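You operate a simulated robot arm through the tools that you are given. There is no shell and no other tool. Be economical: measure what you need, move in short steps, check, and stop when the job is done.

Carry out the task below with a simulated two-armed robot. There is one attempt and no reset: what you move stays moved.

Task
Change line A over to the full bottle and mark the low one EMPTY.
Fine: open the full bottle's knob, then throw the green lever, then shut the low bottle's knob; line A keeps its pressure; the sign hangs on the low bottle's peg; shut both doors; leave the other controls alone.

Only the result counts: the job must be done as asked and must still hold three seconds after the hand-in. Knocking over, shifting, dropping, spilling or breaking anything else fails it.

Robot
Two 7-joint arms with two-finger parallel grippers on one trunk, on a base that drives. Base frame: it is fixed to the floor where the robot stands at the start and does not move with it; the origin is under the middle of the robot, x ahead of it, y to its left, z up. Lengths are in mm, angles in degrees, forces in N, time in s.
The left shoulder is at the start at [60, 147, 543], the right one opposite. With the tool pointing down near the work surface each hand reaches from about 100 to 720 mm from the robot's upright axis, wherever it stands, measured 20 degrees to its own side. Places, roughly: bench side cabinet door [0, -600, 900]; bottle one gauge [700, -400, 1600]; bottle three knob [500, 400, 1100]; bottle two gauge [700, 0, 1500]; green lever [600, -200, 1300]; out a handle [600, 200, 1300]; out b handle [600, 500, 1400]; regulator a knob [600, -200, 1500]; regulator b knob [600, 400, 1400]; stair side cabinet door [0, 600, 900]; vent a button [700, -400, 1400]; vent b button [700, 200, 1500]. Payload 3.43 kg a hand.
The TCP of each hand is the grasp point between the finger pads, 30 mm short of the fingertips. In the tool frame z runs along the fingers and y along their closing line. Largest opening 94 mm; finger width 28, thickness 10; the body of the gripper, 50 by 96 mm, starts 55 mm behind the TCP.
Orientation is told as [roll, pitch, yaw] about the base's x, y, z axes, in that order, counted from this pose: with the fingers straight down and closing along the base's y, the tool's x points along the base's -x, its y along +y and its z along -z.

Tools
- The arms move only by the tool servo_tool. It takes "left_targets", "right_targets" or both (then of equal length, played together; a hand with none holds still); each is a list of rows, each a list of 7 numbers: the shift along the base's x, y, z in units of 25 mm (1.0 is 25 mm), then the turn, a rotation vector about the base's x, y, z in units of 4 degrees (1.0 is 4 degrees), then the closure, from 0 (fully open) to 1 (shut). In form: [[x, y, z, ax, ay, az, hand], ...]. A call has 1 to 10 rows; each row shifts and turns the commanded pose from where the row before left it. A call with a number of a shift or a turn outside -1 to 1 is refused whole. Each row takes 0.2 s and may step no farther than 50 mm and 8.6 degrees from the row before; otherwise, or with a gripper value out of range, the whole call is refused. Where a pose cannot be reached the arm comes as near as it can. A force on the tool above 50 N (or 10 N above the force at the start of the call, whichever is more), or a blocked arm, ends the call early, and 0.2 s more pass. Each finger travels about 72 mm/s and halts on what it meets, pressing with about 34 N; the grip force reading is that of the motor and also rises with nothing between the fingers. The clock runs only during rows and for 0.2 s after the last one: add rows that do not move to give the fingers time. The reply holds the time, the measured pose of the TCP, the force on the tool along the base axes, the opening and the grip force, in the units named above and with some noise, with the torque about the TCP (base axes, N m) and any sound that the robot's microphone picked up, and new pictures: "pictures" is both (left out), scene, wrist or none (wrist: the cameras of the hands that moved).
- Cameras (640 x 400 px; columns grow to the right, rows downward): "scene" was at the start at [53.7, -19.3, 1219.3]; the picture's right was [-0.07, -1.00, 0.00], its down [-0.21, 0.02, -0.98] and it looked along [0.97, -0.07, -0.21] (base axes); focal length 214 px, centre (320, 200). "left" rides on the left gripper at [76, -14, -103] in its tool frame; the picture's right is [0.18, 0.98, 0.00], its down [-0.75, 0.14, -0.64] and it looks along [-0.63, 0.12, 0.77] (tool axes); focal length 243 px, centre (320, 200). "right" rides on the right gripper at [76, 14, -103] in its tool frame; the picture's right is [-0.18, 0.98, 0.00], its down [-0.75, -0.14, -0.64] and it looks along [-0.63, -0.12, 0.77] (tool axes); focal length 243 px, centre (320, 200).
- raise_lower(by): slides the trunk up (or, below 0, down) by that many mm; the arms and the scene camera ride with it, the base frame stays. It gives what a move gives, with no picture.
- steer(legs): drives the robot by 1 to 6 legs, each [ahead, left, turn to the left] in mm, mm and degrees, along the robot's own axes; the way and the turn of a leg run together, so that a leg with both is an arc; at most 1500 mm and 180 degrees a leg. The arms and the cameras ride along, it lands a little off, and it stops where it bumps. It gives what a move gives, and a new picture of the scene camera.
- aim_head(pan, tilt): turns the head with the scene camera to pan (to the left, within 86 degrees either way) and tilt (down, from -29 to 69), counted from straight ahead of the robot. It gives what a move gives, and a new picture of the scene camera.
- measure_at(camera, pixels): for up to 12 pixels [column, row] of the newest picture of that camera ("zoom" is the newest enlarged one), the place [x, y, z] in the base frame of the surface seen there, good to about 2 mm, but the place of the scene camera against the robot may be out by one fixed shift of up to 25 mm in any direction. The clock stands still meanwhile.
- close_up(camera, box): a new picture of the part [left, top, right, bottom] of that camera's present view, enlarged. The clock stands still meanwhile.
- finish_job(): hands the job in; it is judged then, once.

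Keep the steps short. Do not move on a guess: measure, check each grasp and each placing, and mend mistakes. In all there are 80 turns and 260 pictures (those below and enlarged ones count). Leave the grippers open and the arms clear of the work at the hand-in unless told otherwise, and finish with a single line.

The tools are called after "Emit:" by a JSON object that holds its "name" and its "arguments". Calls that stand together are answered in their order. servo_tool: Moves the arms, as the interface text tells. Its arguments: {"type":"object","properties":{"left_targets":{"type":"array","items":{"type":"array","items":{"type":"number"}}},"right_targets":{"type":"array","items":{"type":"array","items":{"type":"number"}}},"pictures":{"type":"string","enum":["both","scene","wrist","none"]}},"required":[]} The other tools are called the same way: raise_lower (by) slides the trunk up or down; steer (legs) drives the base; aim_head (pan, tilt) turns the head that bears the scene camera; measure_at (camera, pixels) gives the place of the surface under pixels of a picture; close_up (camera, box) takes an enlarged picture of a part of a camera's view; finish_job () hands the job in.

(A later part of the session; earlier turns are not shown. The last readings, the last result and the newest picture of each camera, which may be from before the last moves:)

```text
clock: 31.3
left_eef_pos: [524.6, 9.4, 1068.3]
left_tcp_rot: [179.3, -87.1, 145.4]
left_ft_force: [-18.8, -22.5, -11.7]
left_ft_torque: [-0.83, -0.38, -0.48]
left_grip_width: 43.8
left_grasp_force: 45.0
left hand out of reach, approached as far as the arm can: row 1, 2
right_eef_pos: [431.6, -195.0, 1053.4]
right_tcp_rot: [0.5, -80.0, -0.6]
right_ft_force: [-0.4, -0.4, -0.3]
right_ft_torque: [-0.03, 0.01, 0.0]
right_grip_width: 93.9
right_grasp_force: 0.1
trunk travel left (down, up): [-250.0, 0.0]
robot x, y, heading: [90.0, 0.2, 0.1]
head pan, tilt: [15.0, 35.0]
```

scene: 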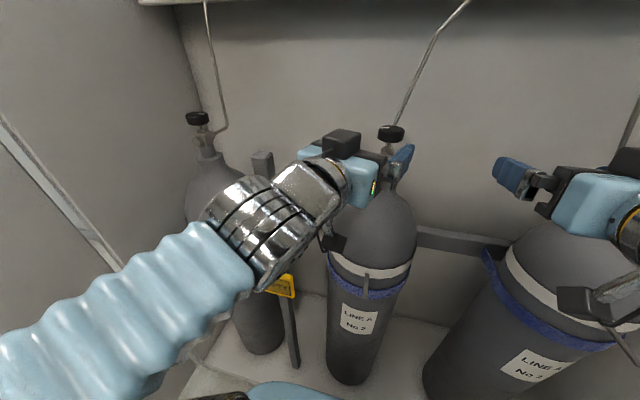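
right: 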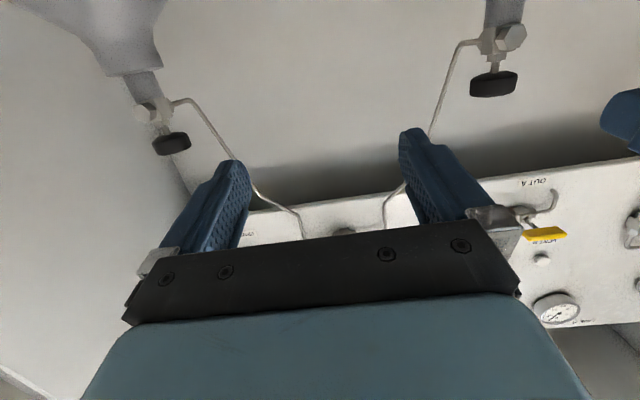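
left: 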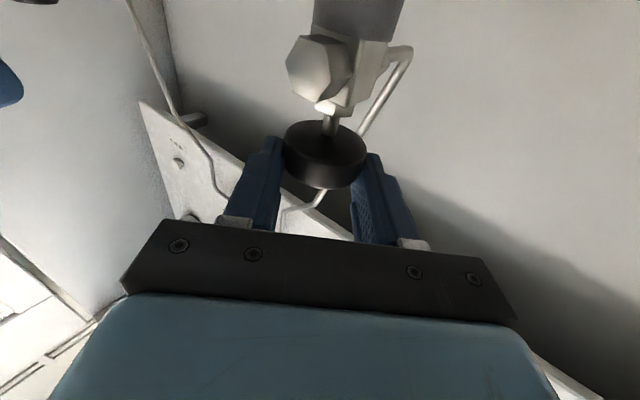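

The arm is in a bad joint region here. Release and back out toward yaw −20°.

Emit:
{"name": "servo_tool", "arguments": {"left_targets": [[0, 0, 0, 0, 0, 0, 0], [0, 0, 0, 0, 0, 0, 0], [0, 0, 0, 0, 0, 0, 0], [0, 0, 0, 0, 0, 0, 0], [-0.8, 0.5, 0, 0, 0, 0, 0], [-0.8, 0.5, 0, 0, 0, 0, 0], [0, -0.2, 0, 0, 0, 1, 0], [0, -0.2, 0, 0, 0, 1, 0], [0, -0.2, 0, 0, 0, 1, 0], [0, -0.2, 0, 0, 0, 1, 0]], "pictures": "wrist"}}

```text
clock: 33.5
left_eef_pos: [488.3, 18.1, 1067.9]
left_tcp_rot: [-177.5, -87.1, 158.7]
left_ft_force: [0.9, 0.4, -0.3]
left_ft_torque: [0.02, -0.02, -0.01]
left_grip_width: 94.2
left_grasp_force: 0.1
right_eef_pos: [432.4, -193.4, 1054.3]
right_tcp_rot: [-0.2, -79.9, 0.0]
right_ft_force: [0.3, 0.0, 0.4]
right_ft_torque: [-0.04, 0.01, 0.0]
right_grip_width: 94.0
right_grasp_force: 0.1
trunk travel left (down, up): [-250.0, 0.0]
robot x, y, heading: [91.2, 1.1, -0.2]
head pan, tilt: [15.0, 35.0]
```

left: 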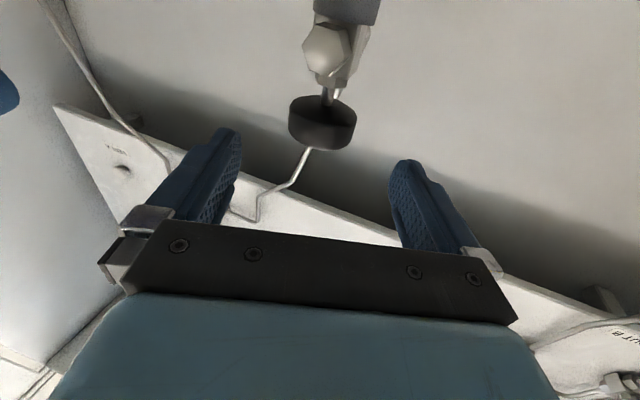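

Emit:
{"name": "servo_tool", "arguments": {"left_targets": [[0.9, -0.32, -0.26, 0, 0, 0, 0], [0.9, -0.32, -0.26, 0, 0, 0, 0], [0, 0, 0, 0, 0, 0, 0], [0, 0, 0, 0, 0, 0, 1], [0, 0, 0, 0, 0, 0, 1], [0, 0, 0, 0, 0, 0, 1], [0, 0, 0, 0, 0, 0, 1]], "pictures": "wrist"}}

Emit:
{"name": "close_up", "arguments": {"camera": "scene", "box": [350, 100, 430, 150]}}

```text
clock: 35.1
left_eef_pos: [533.4, 1.0, 1054.9]
left_tcp_rot: [-177.5, -87.0, 158.4]
left_ft_force: [0.7, -4.1, -0.5]
left_ft_torque: [-0.1, -0.2, 0.05]
left_grip_width: 47.2
left_grasp_force: 45.5
right_eef_pos: [430.8, -193.4, 1055.2]
right_tcp_rot: [0.0, -79.9, 0.1]
right_ft_force: [0.2, 0.0, 1.3]
right_ft_torque: [0.06, 0.0, -0.01]
right_grip_width: 93.9
right_grasp_force: 0.0
trunk travel left (down, up): [-250.0, 0.0]
robot x, y, heading: [92.7, -2.2, 0.1]
head pan, tilt: [15.0, 35.0]
```

left: 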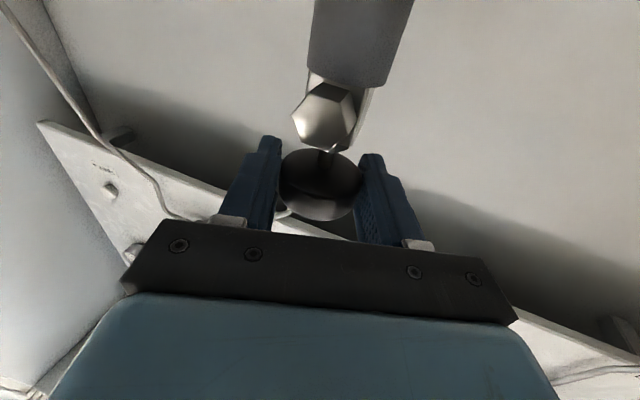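

```text
8.00 times, centred on (390, 125) of scene
```

zoom: 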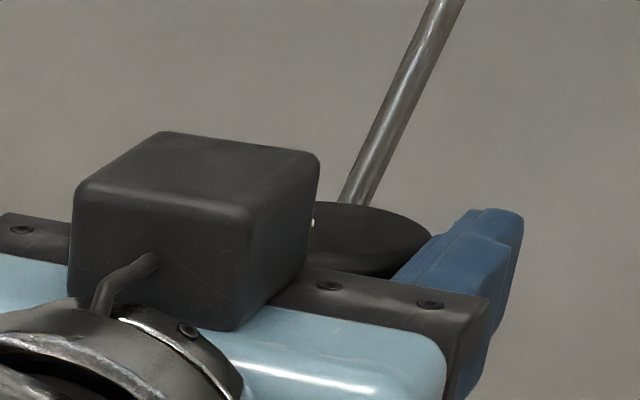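

Gripped. Turn counter-clockwise 40°.

Emit:
{"name": "servo_tool", "arguments": {"left_targets": [[0, 0, 0, 0, 0, 1, 1], [0, 0, 0, 0, 0, 1, 1], [0, 0, 0, 0, 0, 1, 1], [0, 0, 0, 0, 0, 1, 1], [0, 0, 0, 0, 0, 1, 1], [0, 0, 0, 0, 0, 1, 1], [0, 0, 0, 0, 0, 1, 1], [0, 0, 0, 0, 0, 1, 1], [0, 0, 0, 0, 0, 1, 1], [0, 0, 0, 0, 0, 1, 1]], "pictures": "wrist"}}

Emit:
{"name": "close_up", "arguments": {"camera": "scene", "box": [350, 100, 430, 150]}}

```text
clock: 36.4
left_eef_pos: [531.2, 0.7, 1055.1]
left_tcp_rot: [-82.6, -81.5, 77.0]
left_ft_force: [12.6, -20.1, -5.2]
left_ft_torque: [0.97, -0.34, -0.09]
left_grip_width: 46.4
left_grasp_force: 45.5
right_eef_pos: [433.2, -196.9, 1053.0]
right_tcp_rot: [0.6, -79.9, -0.6]
right_ft_force: [0.3, -0.1, -0.2]
right_ft_torque: [0.0, 0.0, 0.03]
right_grip_width: 94.1
right_grasp_force: 0.1
trunk travel left (down, up): [-250.0, 0.0]
robot x, y, heading: [95.9, 0.7, -0.1]
head pan, tilt: [15.0, 35.0]
stopped in row 6 (left hand): the arm was blocked; the commanded pose is now the measured one
```

left: 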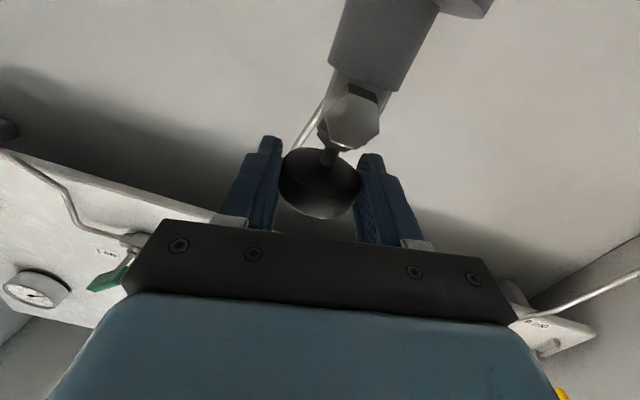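

```text
8.00 times, centred on (390, 125) of scene
```

zoom: 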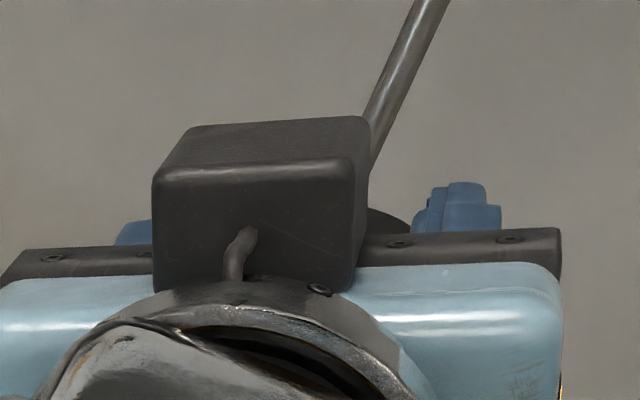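

Blocked at about yaw −3°. Let me see what touches.

Emit:
{"name": "close_up", "arguments": {"camera": "scene", "box": [160, 60, 480, 300]}}

Emit:
{"name": "close_up", "arguments": {"camera": "right", "box": [0, 0, 640, 400]}}

Emit:
{"name": "close_up", "arguments": {"camera": "scene", "box": [280, 110, 440, 270]}}

```text
1.67 times, centred on (320, 180) of scene
```

zoom: 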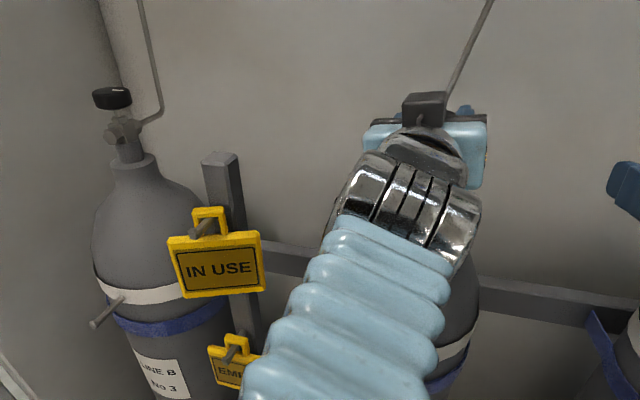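

```text
1.00 times, centred on (320, 200) of right (not enlarged: the box is as wide or as high as the picture)
```

zoom: 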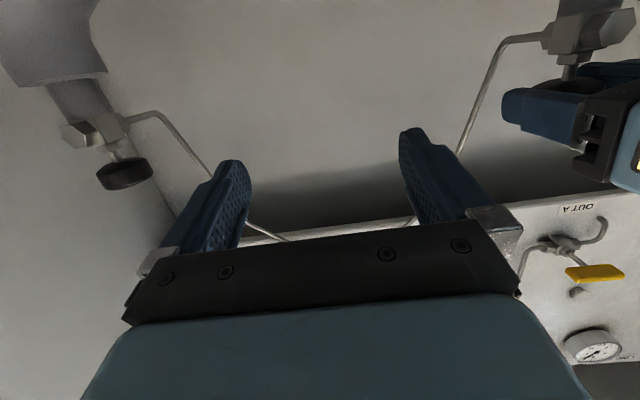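

```text
2.50 times, centred on (360, 190) of scene
```

zoom: 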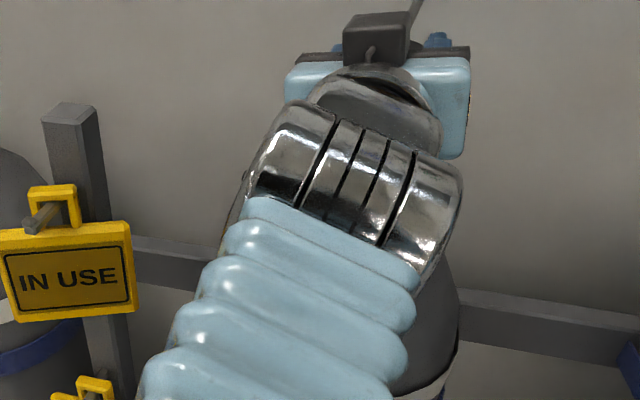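

Probably the wrist/camera under the hand touches bottle 2's shoulder. I'll release, back off, undo the roll, and use a 30° down-tilted tool so the wrist is higher.

Emit:
{"name": "servo_tool", "arguments": {"left_targets": [[0, 0, 0, 0, 0, 0, 0], [0, 0, 0, 0, 0, 0, 0], [0, 0, 0, 0, 0, 0, 0], [0, 0, 0, 0, 0, 0, 0], [-1, 0.1, 0, 0.7, 0, 0, 0], [-1, 0.1, 0, 0.7, 0, 0, 0], [0, 0, 0.3, 0.7, 1, 0, 0], [0, 0, 0.3, 0, 1, 0, 0], [0, 0, 0.3, 0, 1, 0, 0], [0, 0, 0.3, 0, 1, 0, 0]], "pictures": "none"}}

Emit:
{"name": "servo_tool", "arguments": {"left_targets": [[0, 0, 0, 0, 1, 0, 0], [0, 0, 0, 0, 1, 0, 0], [0, 0, 0, 0, 1, 0, 0], [0, 0, 0, 0, 0.8, -1, 0], [0, 0, 0, 0, 0, -1, 0], [0, 0, 0, 0, 0, -1, 0], [0, 0, 0, 0, 0, -1, 0]], "pictures": "both"}}

```text
clock: 38.6
left_eef_pos: [480.3, 11.4, 1086.2]
left_tcp_rot: [-5.1, -72.2, 0.1]
left_ft_force: [-1.0, -0.2, 0.0]
left_ft_torque: [0.02, 0.0, -0.02]
left_grip_width: 93.8
left_grasp_force: 0.1
right_eef_pos: [432.7, -193.3, 1053.7]
right_tcp_rot: [-0.1, -79.9, 0.1]
right_ft_force: [0.4, -0.1, -0.3]
right_ft_torque: [-0.03, 0.0, -0.02]
right_grip_width: 94.1
right_grasp_force: 0.0
trunk travel left (down, up): [-250.0, 0.0]
robot x, y, heading: [91.4, -2.4, 0.3]
head pan, tilt: [15.0, 35.0]
```

```text
clock: 40.2
left_eef_pos: [481.0, 10.8, 1085.7]
left_tcp_rot: [-5.4, -57.0, -15.7]
left_ft_force: [-0.9, 0.3, 0.4]
left_ft_torque: [-0.02, -0.01, 0.05]
left_grip_width: 94.1
left_grasp_force: 0.1
right_eef_pos: [432.7, -193.7, 1055.0]
right_tcp_rot: [-0.1, -79.9, 0.1]
right_ft_force: [0.0, -0.4, 0.1]
right_ft_torque: [-0.01, 0.0, 0.02]
right_grip_width: 93.9
right_grasp_force: 0.1
trunk travel left (down, up): [-250.0, 0.0]
robot x, y, heading: [90.9, -2.2, -0.4]
head pan, tilt: [15.0, 35.0]
```

scene: 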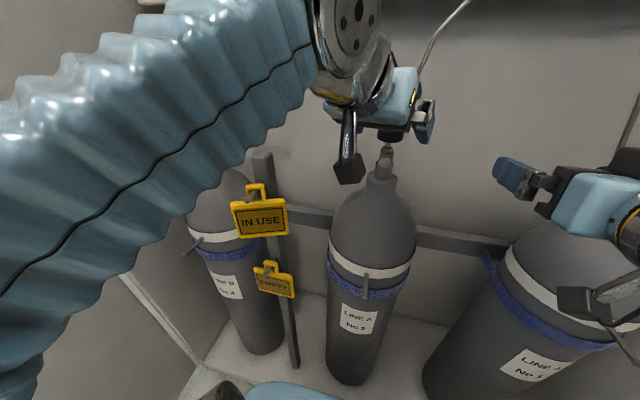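
left: 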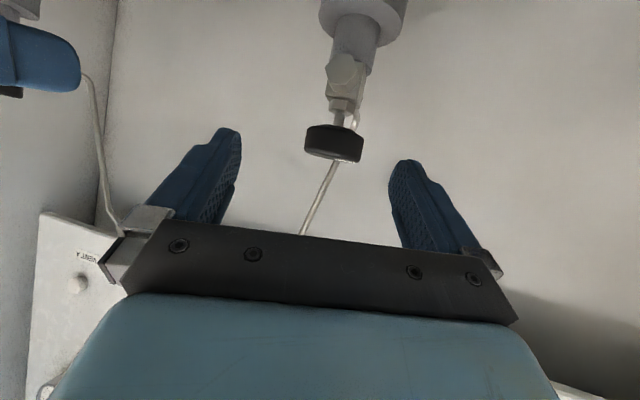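

The wrist is now high and clear of the bottle. Advance onto the knob and yaw back 16° with fingers open.

Emit:
{"name": "servo_tool", "arguments": {"left_targets": [[0.75, -0.13, -0.4, 0, 0, 0, 0], [0.75, -0.13, -0.4, 0, 0, 0, 0], [0.75, -0.13, -0.4, 0, 0, 0, 0], [0, 0, 0, 0, 0, -1, 0], [0, 0, 0, 0, 0, -1, 0], [0, 0, 0, 0, 0, -1, 0], [0, 0, 0, 0, 0, -1, 0], [0, 0, 0, 0, 0, -1, 0], [0, 0, 0, 0, 0, 0, 0]], "pictures": "both"}}

```text
clock: 42.2
left_eef_pos: [536.6, 1.7, 1057.0]
left_tcp_rot: [-5.4, -57.2, -35.7]
left_ft_force: [0.6, 0.2, 0.4]
left_ft_torque: [0.0, 0.0, 0.0]
left_grip_width: 94.0
left_grasp_force: 0.0
right_eef_pos: [432.2, -192.7, 1054.4]
right_tcp_rot: [0.0, -79.9, 0.0]
right_ft_force: [0.6, 0.3, -0.1]
right_ft_torque: [0.0, -0.02, 0.0]
right_grip_width: 94.3
right_grasp_force: 0.1
trunk travel left (down, up): [-250.0, 0.0]
robot x, y, heading: [90.1, 2.5, 0.1]
head pan, tilt: [15.0, 35.0]
```

scene: 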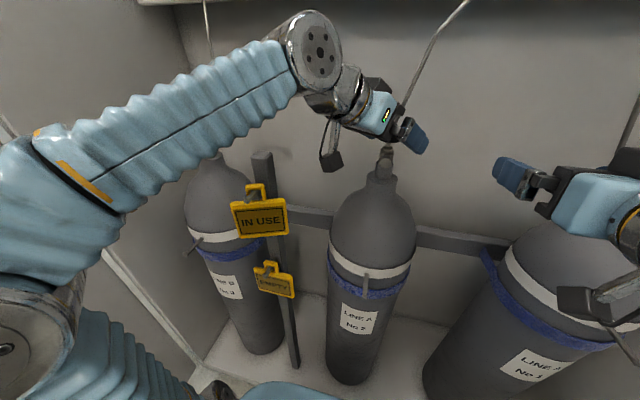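
left: 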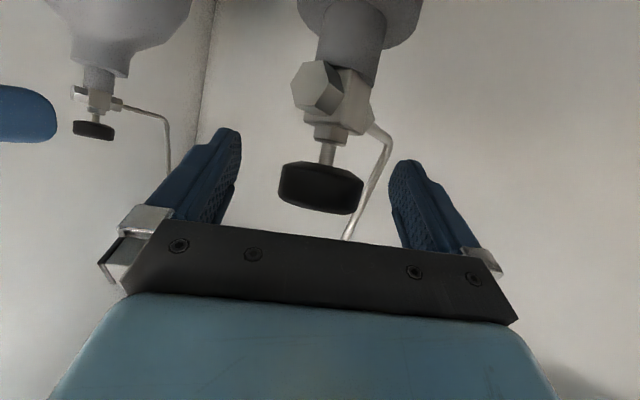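

Very good, no limits. Yaw another −24° then grip.

Emit:
{"name": "servo_tool", "arguments": {"left_targets": [[0, 0, 0, 0, 0, -1, 0], [0, 0, 0, 0, 0, -1, 0], [0, 0, 0, 0, 0, -1, 0], [0, 0, 0, 0, 0, -1, 0], [0, 0, 0, 0, 0, -1, 0], [0, 0, 0, 0, 0, -1, 0], [0, 0, 0, 0, 0, 0, 1], [0, 0, 0, 0, 0, 0, 1], [0, 0, 0, 0, 0, 0, 1], [0, 0, 0, 0, 0, 0, 1]], "pictures": "both"}}

```text
clock: 44.4
left_eef_pos: [538.8, 2.5, 1056.0]
left_tcp_rot: [-5.2, -57.3, -59.7]
left_ft_force: [15.8, 1.9, 7.8]
left_ft_torque: [0.73, -1.32, 0.47]
left_grip_width: 48.9
left_grasp_force: 34.2
right_eef_pos: [433.1, -193.6, 1054.4]
right_tcp_rot: [0.0, -79.9, 0.1]
right_ft_force: [0.3, 0.1, 0.5]
right_ft_torque: [0.01, 0.03, 0.02]
right_grip_width: 93.9
right_grasp_force: 0.0
trunk travel left (down, up): [-250.0, 0.0]
robot x, y, heading: [92.6, 2.7, -0.0]
head pan, tilt: [15.0, 35.0]
```

scene: 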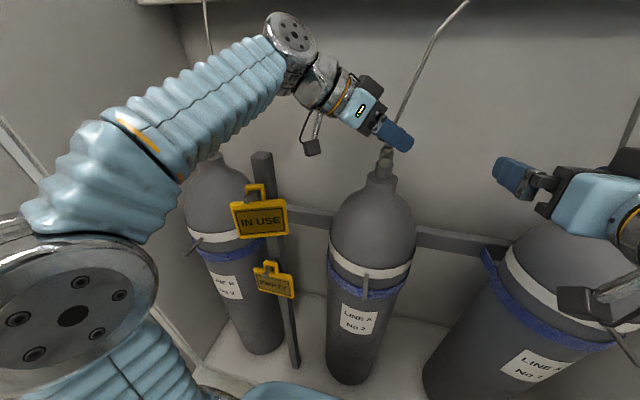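
left: 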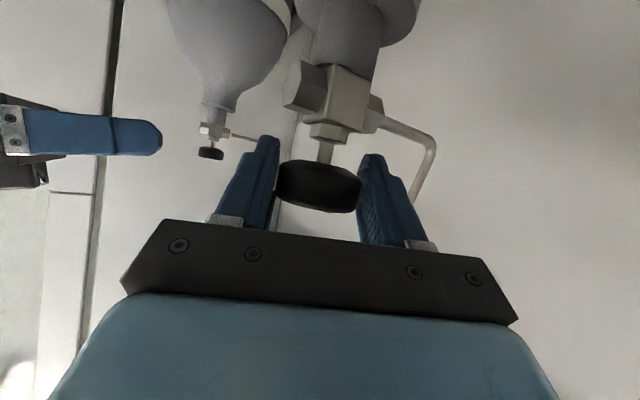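

Gripped. Turn counter-clockwise 40°.

Emit:
{"name": "servo_tool", "arguments": {"left_targets": [[0, 0, 0, 0, 0, 1, 1], [0, 0, 0, 0, 0, 1, 1], [0, 0, 0, 0, 0, 1, 1], [0, 0, 0, 0, 0, 1, 1], [0, 0, 0, 0, 0, 1, 1], [0, 0, 0, 0, 0, 1, 1], [0, 0, 0, 0, 0, 1, 1], [0, 0, 0, 0, 0, 1, 1], [0, 0, 0, 0, 0, 1, 1], [0, 0, 0, 0, 0, 1, 1]], "pictures": "scene"}}

Emit:
{"name": "close_up", "arguments": {"camera": "scene", "box": [340, 90, 440, 165]}}

```text
clock: 46.6
left_eef_pos: [538.8, 0.7, 1058.8]
left_tcp_rot: [-5.5, -57.5, -19.4]
left_ft_force: [26.8, -5.4, 34.5]
left_ft_torque: [0.11, 0.26, 0.02]
left_grip_width: 46.9
left_grasp_force: 45.1
right_eef_pos: [433.4, -193.7, 1054.8]
right_tcp_rot: [0.1, -79.9, -0.2]
right_ft_force: [0.6, -0.4, -0.5]
right_ft_torque: [0.02, -0.02, 0.02]
right_grip_width: 94.0
right_grasp_force: 0.1
trunk travel left (down, up): [-250.0, 0.0]
robot x, y, heading: [92.6, -4.1, 0.0]
head pan, tilt: [15.0, 35.0]
```

scene: 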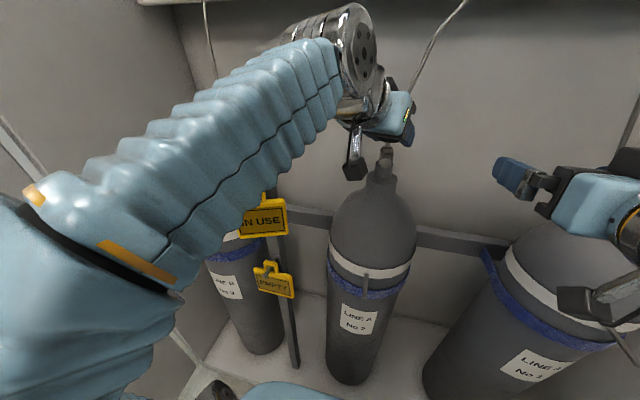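

```text
5.33 times, centred on (390, 128) of scene
```

zoom: 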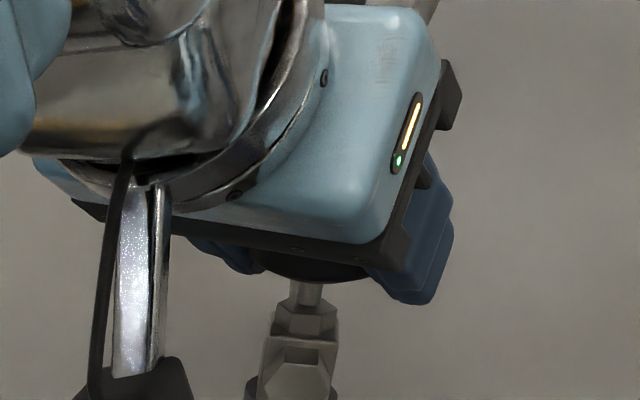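

Turned 40°, side forces 27/34 N built up; shift command slightly to relax and turn 40° more.

Emit:
{"name": "servo_tool", "arguments": {"left_targets": [[0.1, 0, 0.12, 0, 0, 0, 1], [0, 0, 0, 0, 0, 1, 1], [0, 0, 0, 0, 0, 1, 1], [0, 0, 0, 0, 0, 1, 1], [0, 0, 0, 0, 0, 1, 1], [0, 0, 0, 0, 0, 1, 1], [0, 0, 0, 0, 0, 1, 1]], "pictures": "wrist"}}

```text
clock: 48.2
left_eef_pos: [537.1, 0.7, 1058.4]
left_tcp_rot: [-6.1, -56.5, 4.6]
left_ft_force: [-15.7, -6.2, -22.3]
left_ft_torque: [0.22, -0.42, -0.03]
left_grip_width: 46.7
left_grasp_force: 45.3
right_eef_pos: [431.2, -195.4, 1053.3]
right_tcp_rot: [0.2, -79.9, 0.0]
right_ft_force: [0.1, 0.0, 0.2]
right_ft_torque: [0.0, 0.01, -0.02]
right_grip_width: 93.9
right_grasp_force: 0.1
trunk travel left (down, up): [-250.0, 0.0]
robot x, y, heading: [90.7, 0.7, 0.1]
head pan, tilt: [15.0, 35.0]
```

left: 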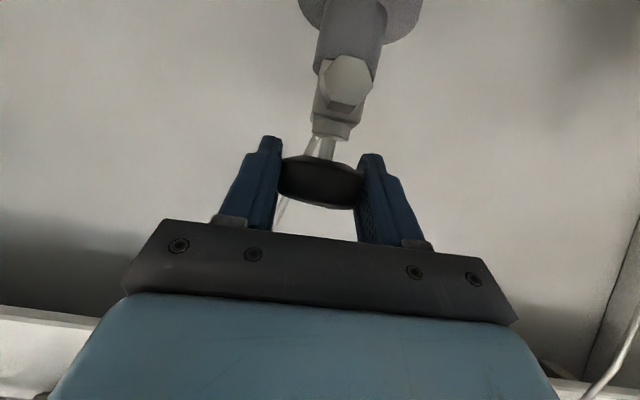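

Emit:
{"name": "servo_tool", "arguments": {"left_targets": [[-0.04, 0, -0.05, 0, 0, 1, 1], [0, 0, 0, 0, 0, 1, 1], [0, 0, 0, 0, 0, 1, 1], [0, 0, 0, 0, 0, 1, 1], [0, 0, 0, 0, 0, 1, 1], [0, 0, 0, 0, 0, 1, 1], [0, 0, 0, 0, 0, 1, 1], [0, 0, 0, 0, 0, 1, 1], [0, 0, 0, 0, 0, 1, 1], [0, 0, 0, 0, 0, 1, 1]], "pictures": "both"}}

```text
clock: 48.7
left_eef_pos: [536.7, 0.9, 1063.3]
left_tcp_rot: [-11.8, -55.2, 12.3]
left_ft_force: [3.7, -16.4, -8.6]
left_ft_torque: [-0.18, -0.42, -0.03]
left_grip_width: 46.8
left_grasp_force: 45.4
right_eef_pos: [432.8, -196.8, 1053.7]
right_tcp_rot: [0.4, -80.0, -0.4]
right_ft_force: [-0.1, -0.5, 0.1]
right_ft_torque: [0.0, 0.01, 0.05]
right_grip_width: 93.9
right_grasp_force: 0.0
trunk travel left (down, up): [-250.0, 0.0]
robot x, y, heading: [92.0, 3.6, -0.3]
head pan, tilt: [15.0, 35.0]
stopped in row 2 (left hand): the force on the tool passed its limit at 56 N (the readings are from after the stop); the commanded pose is now the measured one
```

scene: 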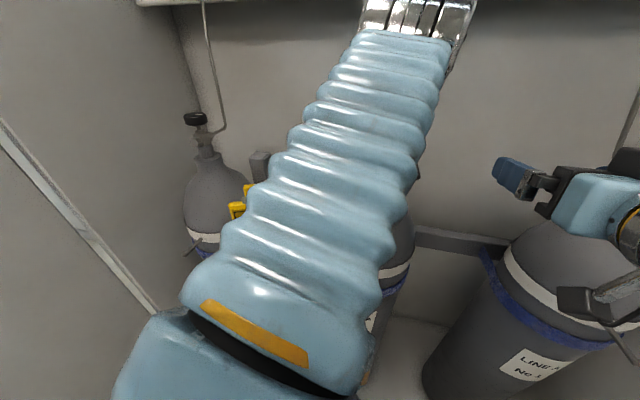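
left: 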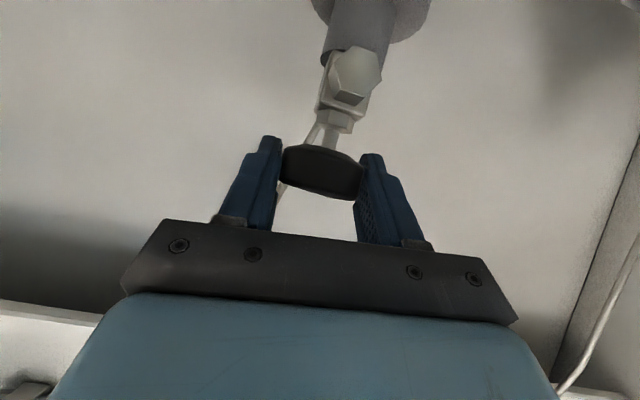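

Stopped again. Release, back out and up to inspect the knob's white mark (initially pointing to +y).

Emit:
{"name": "servo_tool", "arguments": {"left_targets": [[0, 0, 0, 0, 0, 0, 0], [0, 0, 0, 0, 0, 0, 0], [0, 0, 0, 0, 0, 0, 0], [0, 0, 0, 0, 0, 0, 0], [-0.8, 0, 0.5, 0, 0, -1, 0], [-0.8, 0.2, 0.5, 0, 0, -1, 0], [-0.8, 0.4, 0.5, 0, 0, -1, 0], [0, 1, 0, 0, 0, -1, 0], [0, 1, 0, 0, 0, -1, 0], [0, 1, 0, 0, 0, -1, 0]], "pictures": "scene"}}

Emit:
{"name": "close_up", "arguments": {"camera": "scene", "box": [355, 110, 425, 155]}}

```text
clock: 50.9
left_eef_pos: [477.3, 93.4, 1101.9]
left_tcp_rot: [-11.6, -55.4, -11.6]
left_ft_force: [-0.1, -0.1, 0.2]
left_ft_torque: [0.0, 0.01, 0.04]
left_grip_width: 94.3
left_grasp_force: 0.1
right_eef_pos: [432.8, -194.6, 1054.5]
right_tcp_rot: [-0.1, -79.9, 0.0]
right_ft_force: [1.0, -0.1, 0.9]
right_ft_torque: [0.03, 0.0, 0.01]
right_grip_width: 93.9
right_grasp_force: 0.0
trunk travel left (down, up): [-250.0, 0.0]
robot x, y, heading: [92.0, -1.9, 0.1]
head pan, tilt: [15.0, 35.0]
```

scene: 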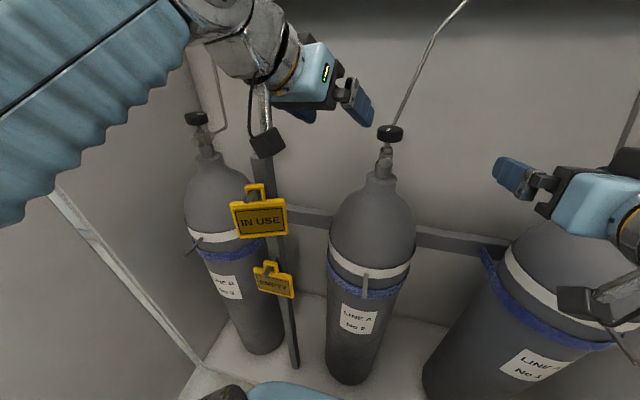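

```text
8.89 times, centred on (390, 132) of scene
```

zoom: 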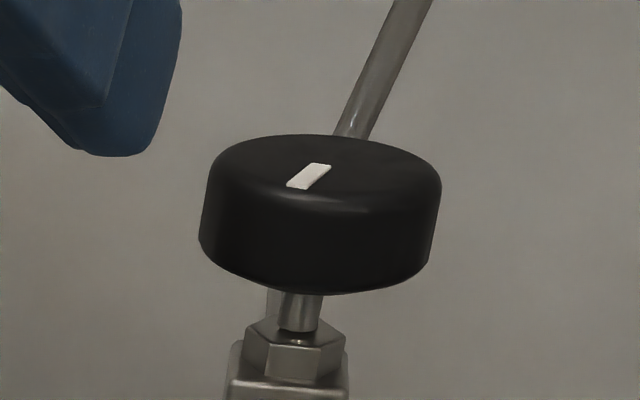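

The mark rotated ~72°. Compare with knobs 3 and 1, which should be open.

Emit:
{"name": "close_up", "arguments": {"camera": "scene", "box": [165, 95, 235, 140]}}

Emit:
{"name": "aim_head", "arguments": {"pan": -30, "tilt": 25}}

```text
8.89 times, centred on (200, 118) of scene
```

zoom: 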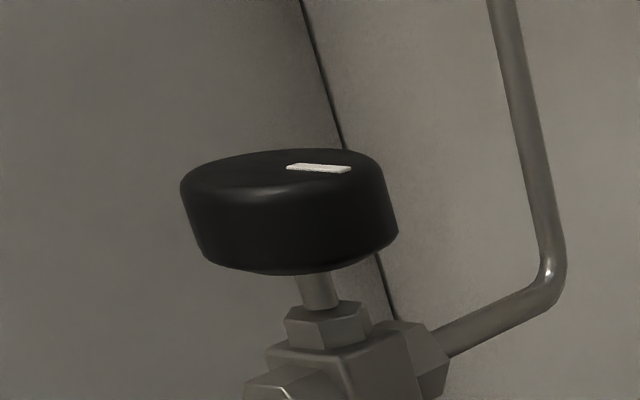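

```text
clock: 52.0
left_eef_pos: [477.4, 93.4, 1102.5]
left_tcp_rot: [-11.7, -55.6, -11.5]
left_ft_force: [-0.9, 0.3, 0.3]
left_ft_torque: [0.06, -0.02, 0.05]
left_grip_width: 94.2
left_grasp_force: 0.0
right_eef_pos: [432.2, -194.4, 1053.7]
right_tcp_rot: [-0.1, -80.0, 0.1]
right_ft_force: [-0.1, 0.3, 0.1]
right_ft_torque: [-0.05, -0.02, -0.01]
right_grip_width: 93.9
right_grasp_force: 0.0
trunk travel left (down, up): [-250.0, 0.0]
robot x, y, heading: [93.7, -1.7, -0.3]
head pan, tilt: [-30.0, 25.0]
```

scene: 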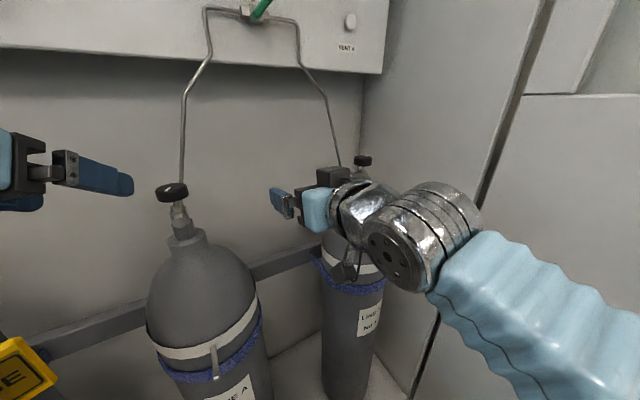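

Emit:
{"name": "close_up", "arguments": {"camera": "scene", "box": [330, 140, 394, 180]}}

Emit:
{"name": "close_up", "arguments": {"camera": "scene", "box": [140, 170, 204, 210]}}

```text
10.00 times, centred on (362, 160) of scene
```

zoom: 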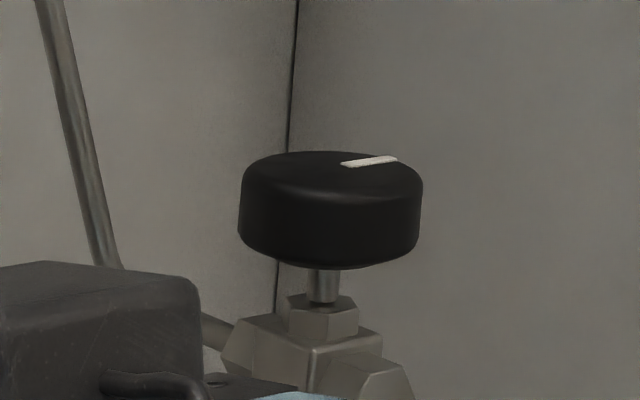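

```text
10.00 times, centred on (172, 190) of scene
```

zoom: 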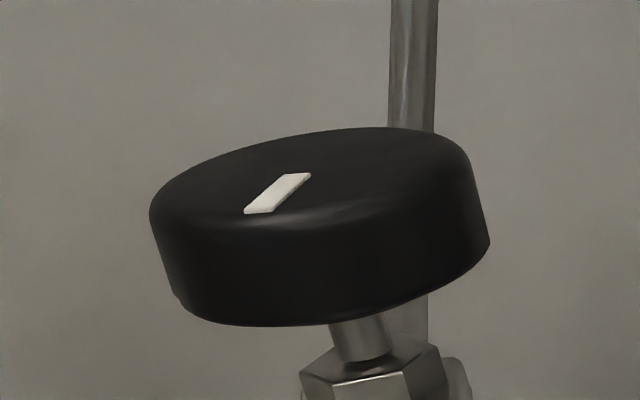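

Open knobs show marks near −y, so more CCW turning (≈100–120°) is needed. I re-approach from above with yaw ≈ −66°.

Emit:
{"name": "servo_tool", "arguments": {"left_targets": [[0.24, -0.37, 0.05, 0.12, -0.06, -1, 0], [0.24, -0.37, 0.05, 0.12, -0.06, -1, 0], [0.24, -0.37, 0.05, 0.12, -0.06, -1, 0], [0.24, -0.37, 0.05, 0.12, -0.06, -1, 0], [0.24, -0.37, 0.05, 0.12, -0.06, -1, 0], [0.24, -0.37, 0, 0.12, -0.06, -1, 0], [0.24, -0.37, 0, 0.12, -0.06, -1, 0], [0.24, -0.37, 0, 0.12, -0.06, -1, 0], [0.24, -0.37, 0, 0.12, -0.06, -1, 0], [0.24, -0.37, 0, 0.12, -0.06, -1, 0]], "pictures": "none"}}

Emit:
{"name": "servo_tool", "arguments": {"left_targets": [[0, 0, -1, 0, 0, 0, 0], [0, 0, -1, 0, 0, 0, 0], [0, 0, 0, 0, 0, 0, 0.6], [0, 0, 0, 0, 0, 0, 1], [0, 0, 0, 0, 0, 0, 1], [0, 0, 0, 0, 0, 0, 1]], "pictures": "wrist"}}

```text
clock: 54.2
left_eef_pos: [536.9, 3.4, 1109.1]
left_tcp_rot: [-2.6, -54.8, -59.2]
left_ft_force: [0.2, -0.7, 0.7]
left_ft_torque: [0.0, -0.04, 0.03]
left_grip_width: 94.0
left_grasp_force: 0.0
right_eef_pos: [433.5, -193.1, 1054.7]
right_tcp_rot: [-0.1, -79.9, 0.1]
right_ft_force: [-0.1, 0.5, 0.5]
right_ft_torque: [0.01, -0.03, 0.02]
right_grip_width: 94.0
right_grasp_force: 0.2
trunk travel left (down, up): [-250.0, 0.0]
robot x, y, heading: [89.8, -1.0, -0.2]
head pan, tilt: [-30.0, 25.0]
```

```text
clock: 55.6
left_eef_pos: [537.8, 4.1, 1056.7]
left_tcp_rot: [-2.5, -54.8, -59.0]
left_ft_force: [7.6, 0.0, -0.3]
left_ft_torque: [0.68, -1.47, 0.33]
left_grip_width: 50.1
left_grasp_force: 34.5
right_eef_pos: [432.6, -194.7, 1053.0]
right_tcp_rot: [-0.1, -79.8, 0.1]
right_ft_force: [-0.2, -1.1, -0.4]
right_ft_torque: [-0.01, -0.01, -0.02]
right_grip_width: 94.1
right_grasp_force: 0.0
trunk travel left (down, up): [-250.0, 0.0]
robot x, y, heading: [94.2, -0.9, -0.2]
head pan, tilt: [-30.0, 25.0]
```

left: 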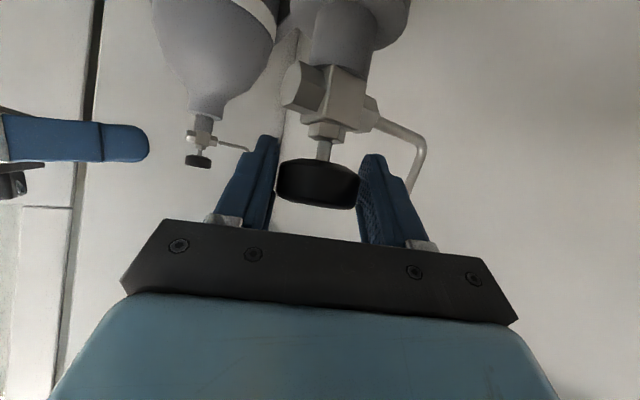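

Emit:
{"name": "servo_tool", "arguments": {"left_targets": [[0, 0, 0, 0, 0, 0, 1], [0, 0, 0, 0, 0, 1, 1], [0, 0, 0, 0, 0, 1, 1], [0, 0, 0, 0, 0, 1, 1], [0, 0, 0, 0, 0, 1, 1], [0, 0, 0, 0, 0, 1, 1], [0, 0, 0, 0, 0, 1, 1], [0, 0, 0, 0, 0, 1, 1], [0, 0, 0, 0, 0, 1, 1], [0, 0, 0, 0, 0, 1, 1]], "pictures": "none"}}

Emit:
{"name": "servo_tool", "arguments": {"left_targets": [[0, 0, 0, 0, 0, 1, 1], [0, 0, 0, 0, 0, 1, 1], [0, 0, 0, 0, 0, 1, 1], [0, 0, 0, 0, 0, 1, 1], [0, 0, 0, 0, 0, 1, 1]], "pictures": "wrist"}}

```text
clock: 57.8
left_eef_pos: [535.2, 2.2, 1059.5]
left_tcp_rot: [-2.8, -55.1, -22.9]
left_ft_force: [8.1, -9.3, 32.1]
left_ft_torque: [-0.6, 0.62, 0.02]
left_grip_width: 45.5
left_grasp_force: 44.7
right_eef_pos: [431.3, -195.2, 1054.1]
right_tcp_rot: [0.3, -80.1, -0.2]
right_ft_force: [-0.1, -0.6, 0.4]
right_ft_torque: [0.01, 0.0, 0.06]
right_grip_width: 93.9
right_grasp_force: 0.0
trunk travel left (down, up): [-250.0, 0.0]
robot x, y, heading: [91.0, -0.4, -0.2]
head pan, tilt: [-30.0, 25.0]
```

```text
clock: 59.0
left_eef_pos: [534.8, 0.4, 1061.2]
left_tcp_rot: [-2.7, -55.0, -3.0]
left_ft_force: [4.8, -12.5, 34.4]
left_ft_torque: [-0.11, -0.13, -0.06]
left_grip_width: 45.4
left_grasp_force: 45.4
right_eef_pos: [431.1, -195.8, 1053.7]
right_tcp_rot: [0.3, -80.0, -0.4]
right_ft_force: [-0.7, 0.0, -0.1]
right_ft_torque: [0.01, -0.02, -0.02]
right_grip_width: 93.9
right_grasp_force: 0.0
trunk travel left (down, up): [-250.0, 0.0]
robot x, y, heading: [91.9, -1.7, -0.1]
head pan, tilt: [-30.0, 25.0]
```

left: 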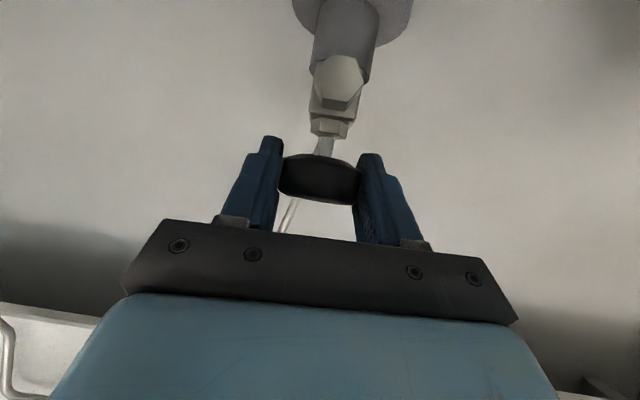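

Upward force suggests the knob rises as it opens; follow with +z and keep turning a bit.

Emit:
{"name": "servo_tool", "arguments": {"left_targets": [[0, -0.03, 0.15, 0, 0, 0, 1], [0, 0, 0.02, 0, 0, 1, 1], [0, 0, 0.02, 0, 0, 1, 1], [0, 0, 0.02, 0, 0, 1, 1], [0, 0, 0.02, 0, 0, 1, 1], [0, 0, 0.02, 0, 0, 1, 1], [0, 0, 0.02, 0, 0, 1, 1]], "pictures": "wrist"}}

```text
clock: 60.6
left_eef_pos: [533.8, -1.7, 1063.4]
left_tcp_rot: [-2.3, -54.4, 20.7]
left_ft_force: [-25.5, -16.9, -32.4]
left_ft_torque: [0.31, 0.41, -0.05]
left_grip_width: 43.7
left_grasp_force: 45.6
right_eef_pos: [430.9, -195.4, 1053.6]
right_tcp_rot: [0.5, -80.0, -0.6]
right_ft_force: [-0.3, 0.1, 0.4]
right_ft_torque: [0.01, -0.01, -0.03]
right_grip_width: 94.0
right_grasp_force: 0.1
trunk travel left (down, up): [-250.0, 0.0]
robot x, y, heading: [89.3, 3.0, -0.4]
head pan, tilt: [-30.0, 25.0]
```

left: 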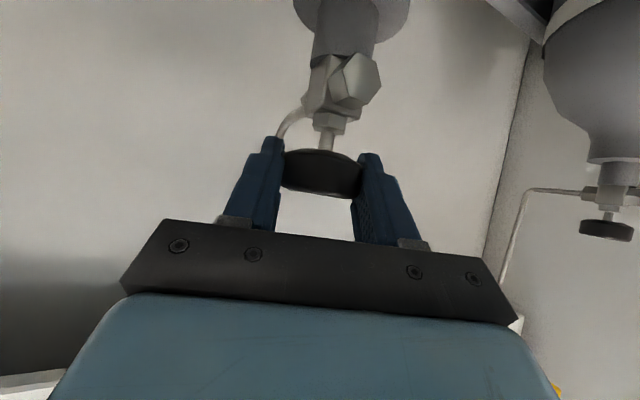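

Got past the earlier sticking point (+20°). Relax and turn 24° more.

Emit:
{"name": "servo_tool", "arguments": {"left_targets": [[-0.1, -0.05, -0.12, 0, 0, 0, 1], [0, 0, 0, 0, 0, 1, 1], [0, 0, 0, 0, 0, 1, 1], [0, 0, 0, 0, 0, 1, 1], [0, 0, 0, 0, 0, 1, 1], [0, 0, 0, 0, 0, 1, 1], [0, 0, 0, 0, 0, 1, 1]], "pictures": "none"}}

Emit:
{"name": "servo_tool", "arguments": {"left_targets": [[0, 0, 0, 0, 0, 0, 0], [0, 0, 0, 0, 0, 0, 0], [0, 0, 0, 0, 0, 0, 0], [0, 0, 0, 0, 0, 0, 0], [0, 0, 1, 0, 0, -1, 0], [-0.5, 0, 1, 0, 0, -1, 0], [-0.7, 0.5, 0, 0, 0, -1, 0], [-0.7, 1, 0, 0, 0, -1, 0], [0, 1, 0, 0, 0, -1, 0], [0, 1, 0, 0, 0, -1, 0]], "pictures": "scene"}}

Emit:
{"name": "close_up", "arguments": {"camera": "scene", "box": [140, 170, 204, 210]}}

```text
clock: 62.2
left_eef_pos: [533.9, -4.8, 1062.7]
left_tcp_rot: [-2.6, -54.9, 45.0]
left_ft_force: [8.9, -34.3, 21.1]
left_ft_torque: [0.19, 0.11, -0.47]
left_grip_width: 43.9
left_grasp_force: 45.1
right_eef_pos: [431.8, -197.4, 1053.6]
right_tcp_rot: [1.0, -79.9, -1.1]
right_ft_force: [-0.5, 1.3, 0.1]
right_ft_torque: [-0.01, -0.04, -0.02]
right_grip_width: 94.2
right_grasp_force: 0.0
trunk travel left (down, up): [-250.0, 0.0]
robot x, y, heading: [88.5, 1.7, 0.0]
head pan, tilt: [-30.0, 25.0]
```

```text
clock: 64.4
left_eef_pos: [486.5, 87.7, 1110.1]
left_tcp_rot: [-2.5, -54.8, 21.0]
left_ft_force: [-0.5, -0.4, -0.4]
left_ft_torque: [-0.01, 0.01, 0.03]
left_grip_width: 94.1
left_grasp_force: 0.0
right_eef_pos: [432.5, -194.5, 1055.3]
right_tcp_rot: [-0.1, -79.9, 0.0]
right_ft_force: [-0.9, -0.2, -0.2]
right_ft_torque: [-0.01, 0.0, 0.01]
right_grip_width: 93.9
right_grasp_force: 0.0
trunk travel left (down, up): [-250.0, 0.0]
robot x, y, heading: [88.5, 0.7, -0.2]
head pan, tilt: [-30.0, 25.0]
```

scene: 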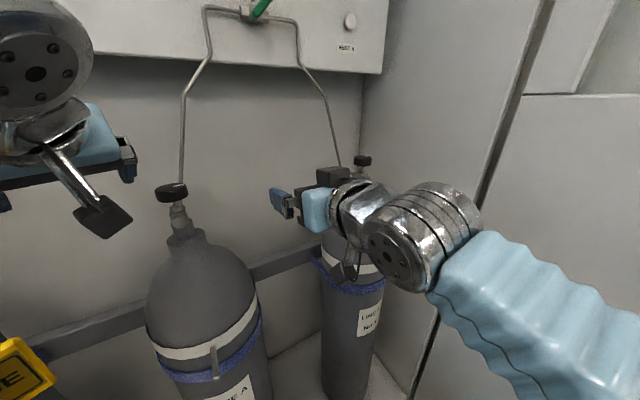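

```text
10.00 times, centred on (172, 190) of scene
```

zoom: 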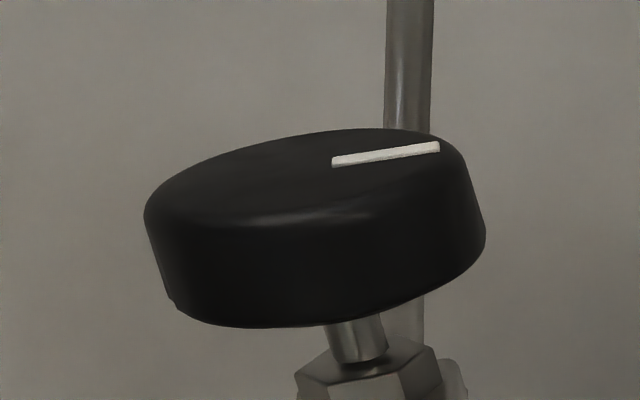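

Knob 2's mark has turned ~180° and a stop torque was felt: open. Now the right hand: pitch up and raise toward the lever (left retreats).

Emit:
{"name": "servo_tool", "arguments": {"right_targets": [[0.3, -0.3, 0.9, 0, -1, 0, 0.5], [0.3, -0.3, 0.9, 0, -1, 0, 1], [0.3, -0.3, 0.9, 0, -1, 0, 1], [0.3, -0.3, 0.9, 0, -1, 0, 1], [0.3, -0.3, 0.9, 0, -1, 0, 1], [0.3, -0.3, 0.9, 0, -1, 0, 1], [0.3, -0.3, 0.9, 0, -1, 0, 1], [0.3, -0.3, 0.9, 0, -1, 0, 1], [0.3, -0.3, 0.9, 0, -1, 0, 1], [0.3, -0.3, 0.9, 0, -1, 0, 1]], "left_targets": [[-0.5, 0.1, 0, 0, 0, 0, 0], [-0.5, 0.1, 0, 0, 0, 0, 0], [-0.5, 0.1, 0, 0, 0, 0, 0], [-0.5, 0.1, 0, 0, 0, 0, 0], [-0.5, 0.1, 0, 0, 0, 0, 0], [0, 0, 0, 0, 0, 0, 0], [0, 0, 0, 0, 0, 0, 0], [0, 0, 0, 0, 0, 0, 0], [0, 0, 0, 0, 0, 0, 0], [0, 0, 0, 0, 0, 0, 0]], "pictures": "none"}}

Emit:
{"name": "aim_head", "arguments": {"pan": -20, "tilt": 0}}

```text
clock: 66.6
left_eef_pos: [423.8, 100.7, 1111.9]
left_tcp_rot: [-2.6, -54.7, 21.0]
left_ft_force: [0.0, -0.3, 0.1]
left_ft_torque: [0.01, -0.01, 0.01]
left_grip_width: 94.1
left_grasp_force: 0.0
right_eef_pos: [507.1, -270.4, 1279.9]
right_tcp_rot: [180.0, -60.0, -180.1]
right_ft_force: [-0.1, 0.3, 0.1]
right_ft_torque: [-0.01, -0.02, -0.01]
right_grip_width: 0.0
right_grasp_force: 33.3
trunk travel left (down, up): [-250.0, 0.0]
robot x, y, heading: [91.7, 0.2, -0.1]
head pan, tilt: [-30.0, 25.0]
```

```text
clock: 67.5
left_eef_pos: [424.2, 102.1, 1111.1]
left_tcp_rot: [-2.6, -54.7, 21.0]
left_ft_force: [0.2, -0.2, 0.7]
left_ft_torque: [0.01, -0.03, 0.02]
left_grip_width: 94.2
left_grasp_force: 0.1
right_eef_pos: [507.3, -268.8, 1280.0]
right_tcp_rot: [180.0, -60.1, 180.0]
right_ft_force: [-0.5, -0.1, -0.2]
right_ft_torque: [0.03, -0.01, 0.01]
right_grip_width: 0.0
right_grasp_force: 32.9
trunk travel left (down, up): [-250.0, 0.0]
robot x, y, heading: [88.7, 0.0, -0.1]
head pan, tilt: [-20.0, 0.0]
```

scene: 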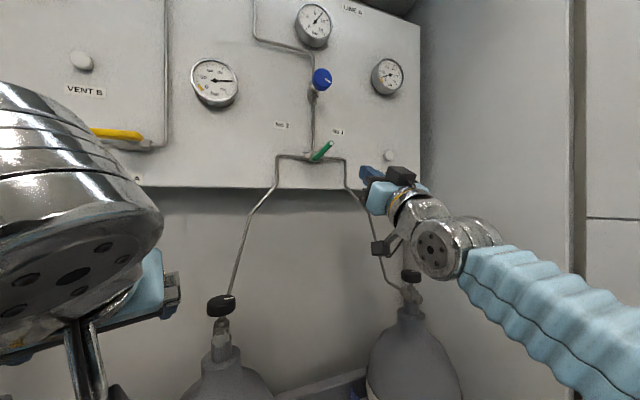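

Reach is fine. Measure lever and my fingertip for calibration.

Emit:
{"name": "close_up", "arguments": {"camera": "scene", "box": [270, 120, 430, 220]}}

Emit:
{"name": "measure_at", "arguments": {"camera": "zoom", "pixels": [[245, 90], [225, 110], [205, 132], [185, 152], [374, 190], [368, 200], [150, 152], [300, 200], [240, 84], [250, 92]]}}

```text
4.00 times, centred on (350, 170) of scene
```

zoom: 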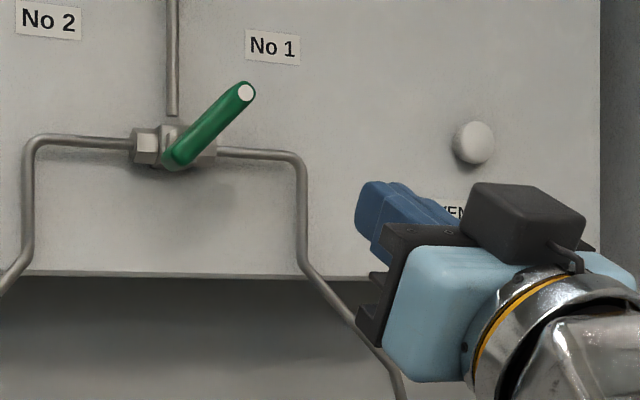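

```text
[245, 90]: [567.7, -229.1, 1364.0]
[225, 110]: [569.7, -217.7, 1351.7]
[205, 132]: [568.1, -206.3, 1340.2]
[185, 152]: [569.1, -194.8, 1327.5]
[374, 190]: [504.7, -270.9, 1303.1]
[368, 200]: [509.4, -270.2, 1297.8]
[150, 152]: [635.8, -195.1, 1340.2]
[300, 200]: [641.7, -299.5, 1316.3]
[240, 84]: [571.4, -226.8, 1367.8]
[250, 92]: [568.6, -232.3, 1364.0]
```

Lever: rod plane x≈585, tip ≈(−216, 1365), pivot ≈(−182, 1330) after correction. Move closed fingertips to the right of the rod, tip at about (603, −255, 1355).

Emit:
{"name": "servo_tool", "arguments": {"right_targets": [[0, 0.1, 0.8, 0, 0, 0, 1], [0, 0.1, 0.8, 0, 0, 0, 1], [0, 0.1, 0.8, 0, 0, 0, 1], [0.93, 0.1, 0, 0, 0, 0, 1], [0.93, 0, 0, 0, 0, 0, 1], [0.93, 0, 0, 0, 0, 0, 1]], "pictures": "both"}}

Emit:
{"name": "close_up", "arguments": {"camera": "scene", "box": [270, 120, 430, 220]}}

```text
clock: 68.9
left_eef_pos: [423.8, 101.2, 1112.4]
left_tcp_rot: [-2.7, -54.8, 21.1]
left_ft_force: [-0.4, 0.1, 0.6]
left_ft_torque: [0.0, 0.0, 0.0]
left_grip_width: 94.1
left_grasp_force: 0.0
right_eef_pos: [576.8, -260.4, 1339.9]
right_tcp_rot: [179.7, -60.0, -179.9]
right_ft_force: [0.2, -0.2, 0.0]
right_ft_torque: [-0.01, 0.02, 0.0]
right_grip_width: 0.3
right_grasp_force: 33.7
trunk travel left (down, up): [-250.0, 0.0]
robot x, y, heading: [92.2, -2.6, -0.3]
head pan, tilt: [-20.0, 0.0]
```

scene: 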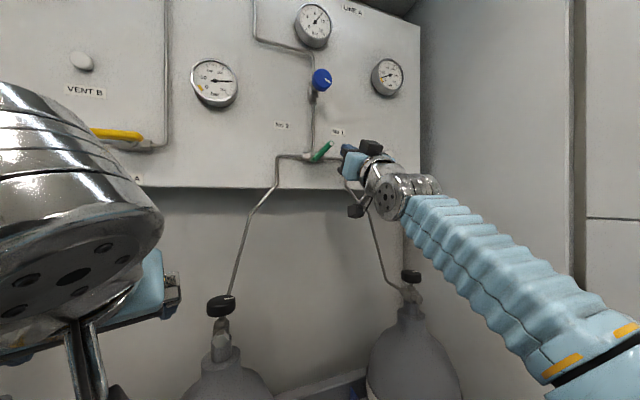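
right: 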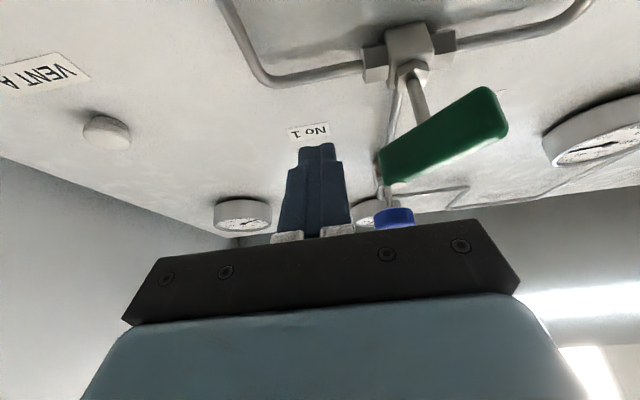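

```text
4.00 times, centred on (350, 170) of scene
```

zoom: 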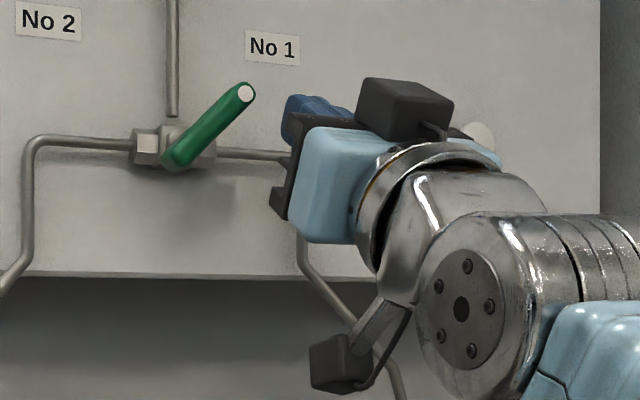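

Emit:
{"name": "measure_at", "arguments": {"camera": "right", "pixels": [[388, 165], [440, 145], [490, 115], [412, 95], [318, 150], [390, 178], [485, 92]]}}

```text
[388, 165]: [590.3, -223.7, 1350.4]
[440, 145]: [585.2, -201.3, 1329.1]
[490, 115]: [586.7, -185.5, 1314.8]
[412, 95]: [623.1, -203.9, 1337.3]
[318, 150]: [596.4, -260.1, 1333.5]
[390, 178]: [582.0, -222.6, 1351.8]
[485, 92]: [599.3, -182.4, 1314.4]
```

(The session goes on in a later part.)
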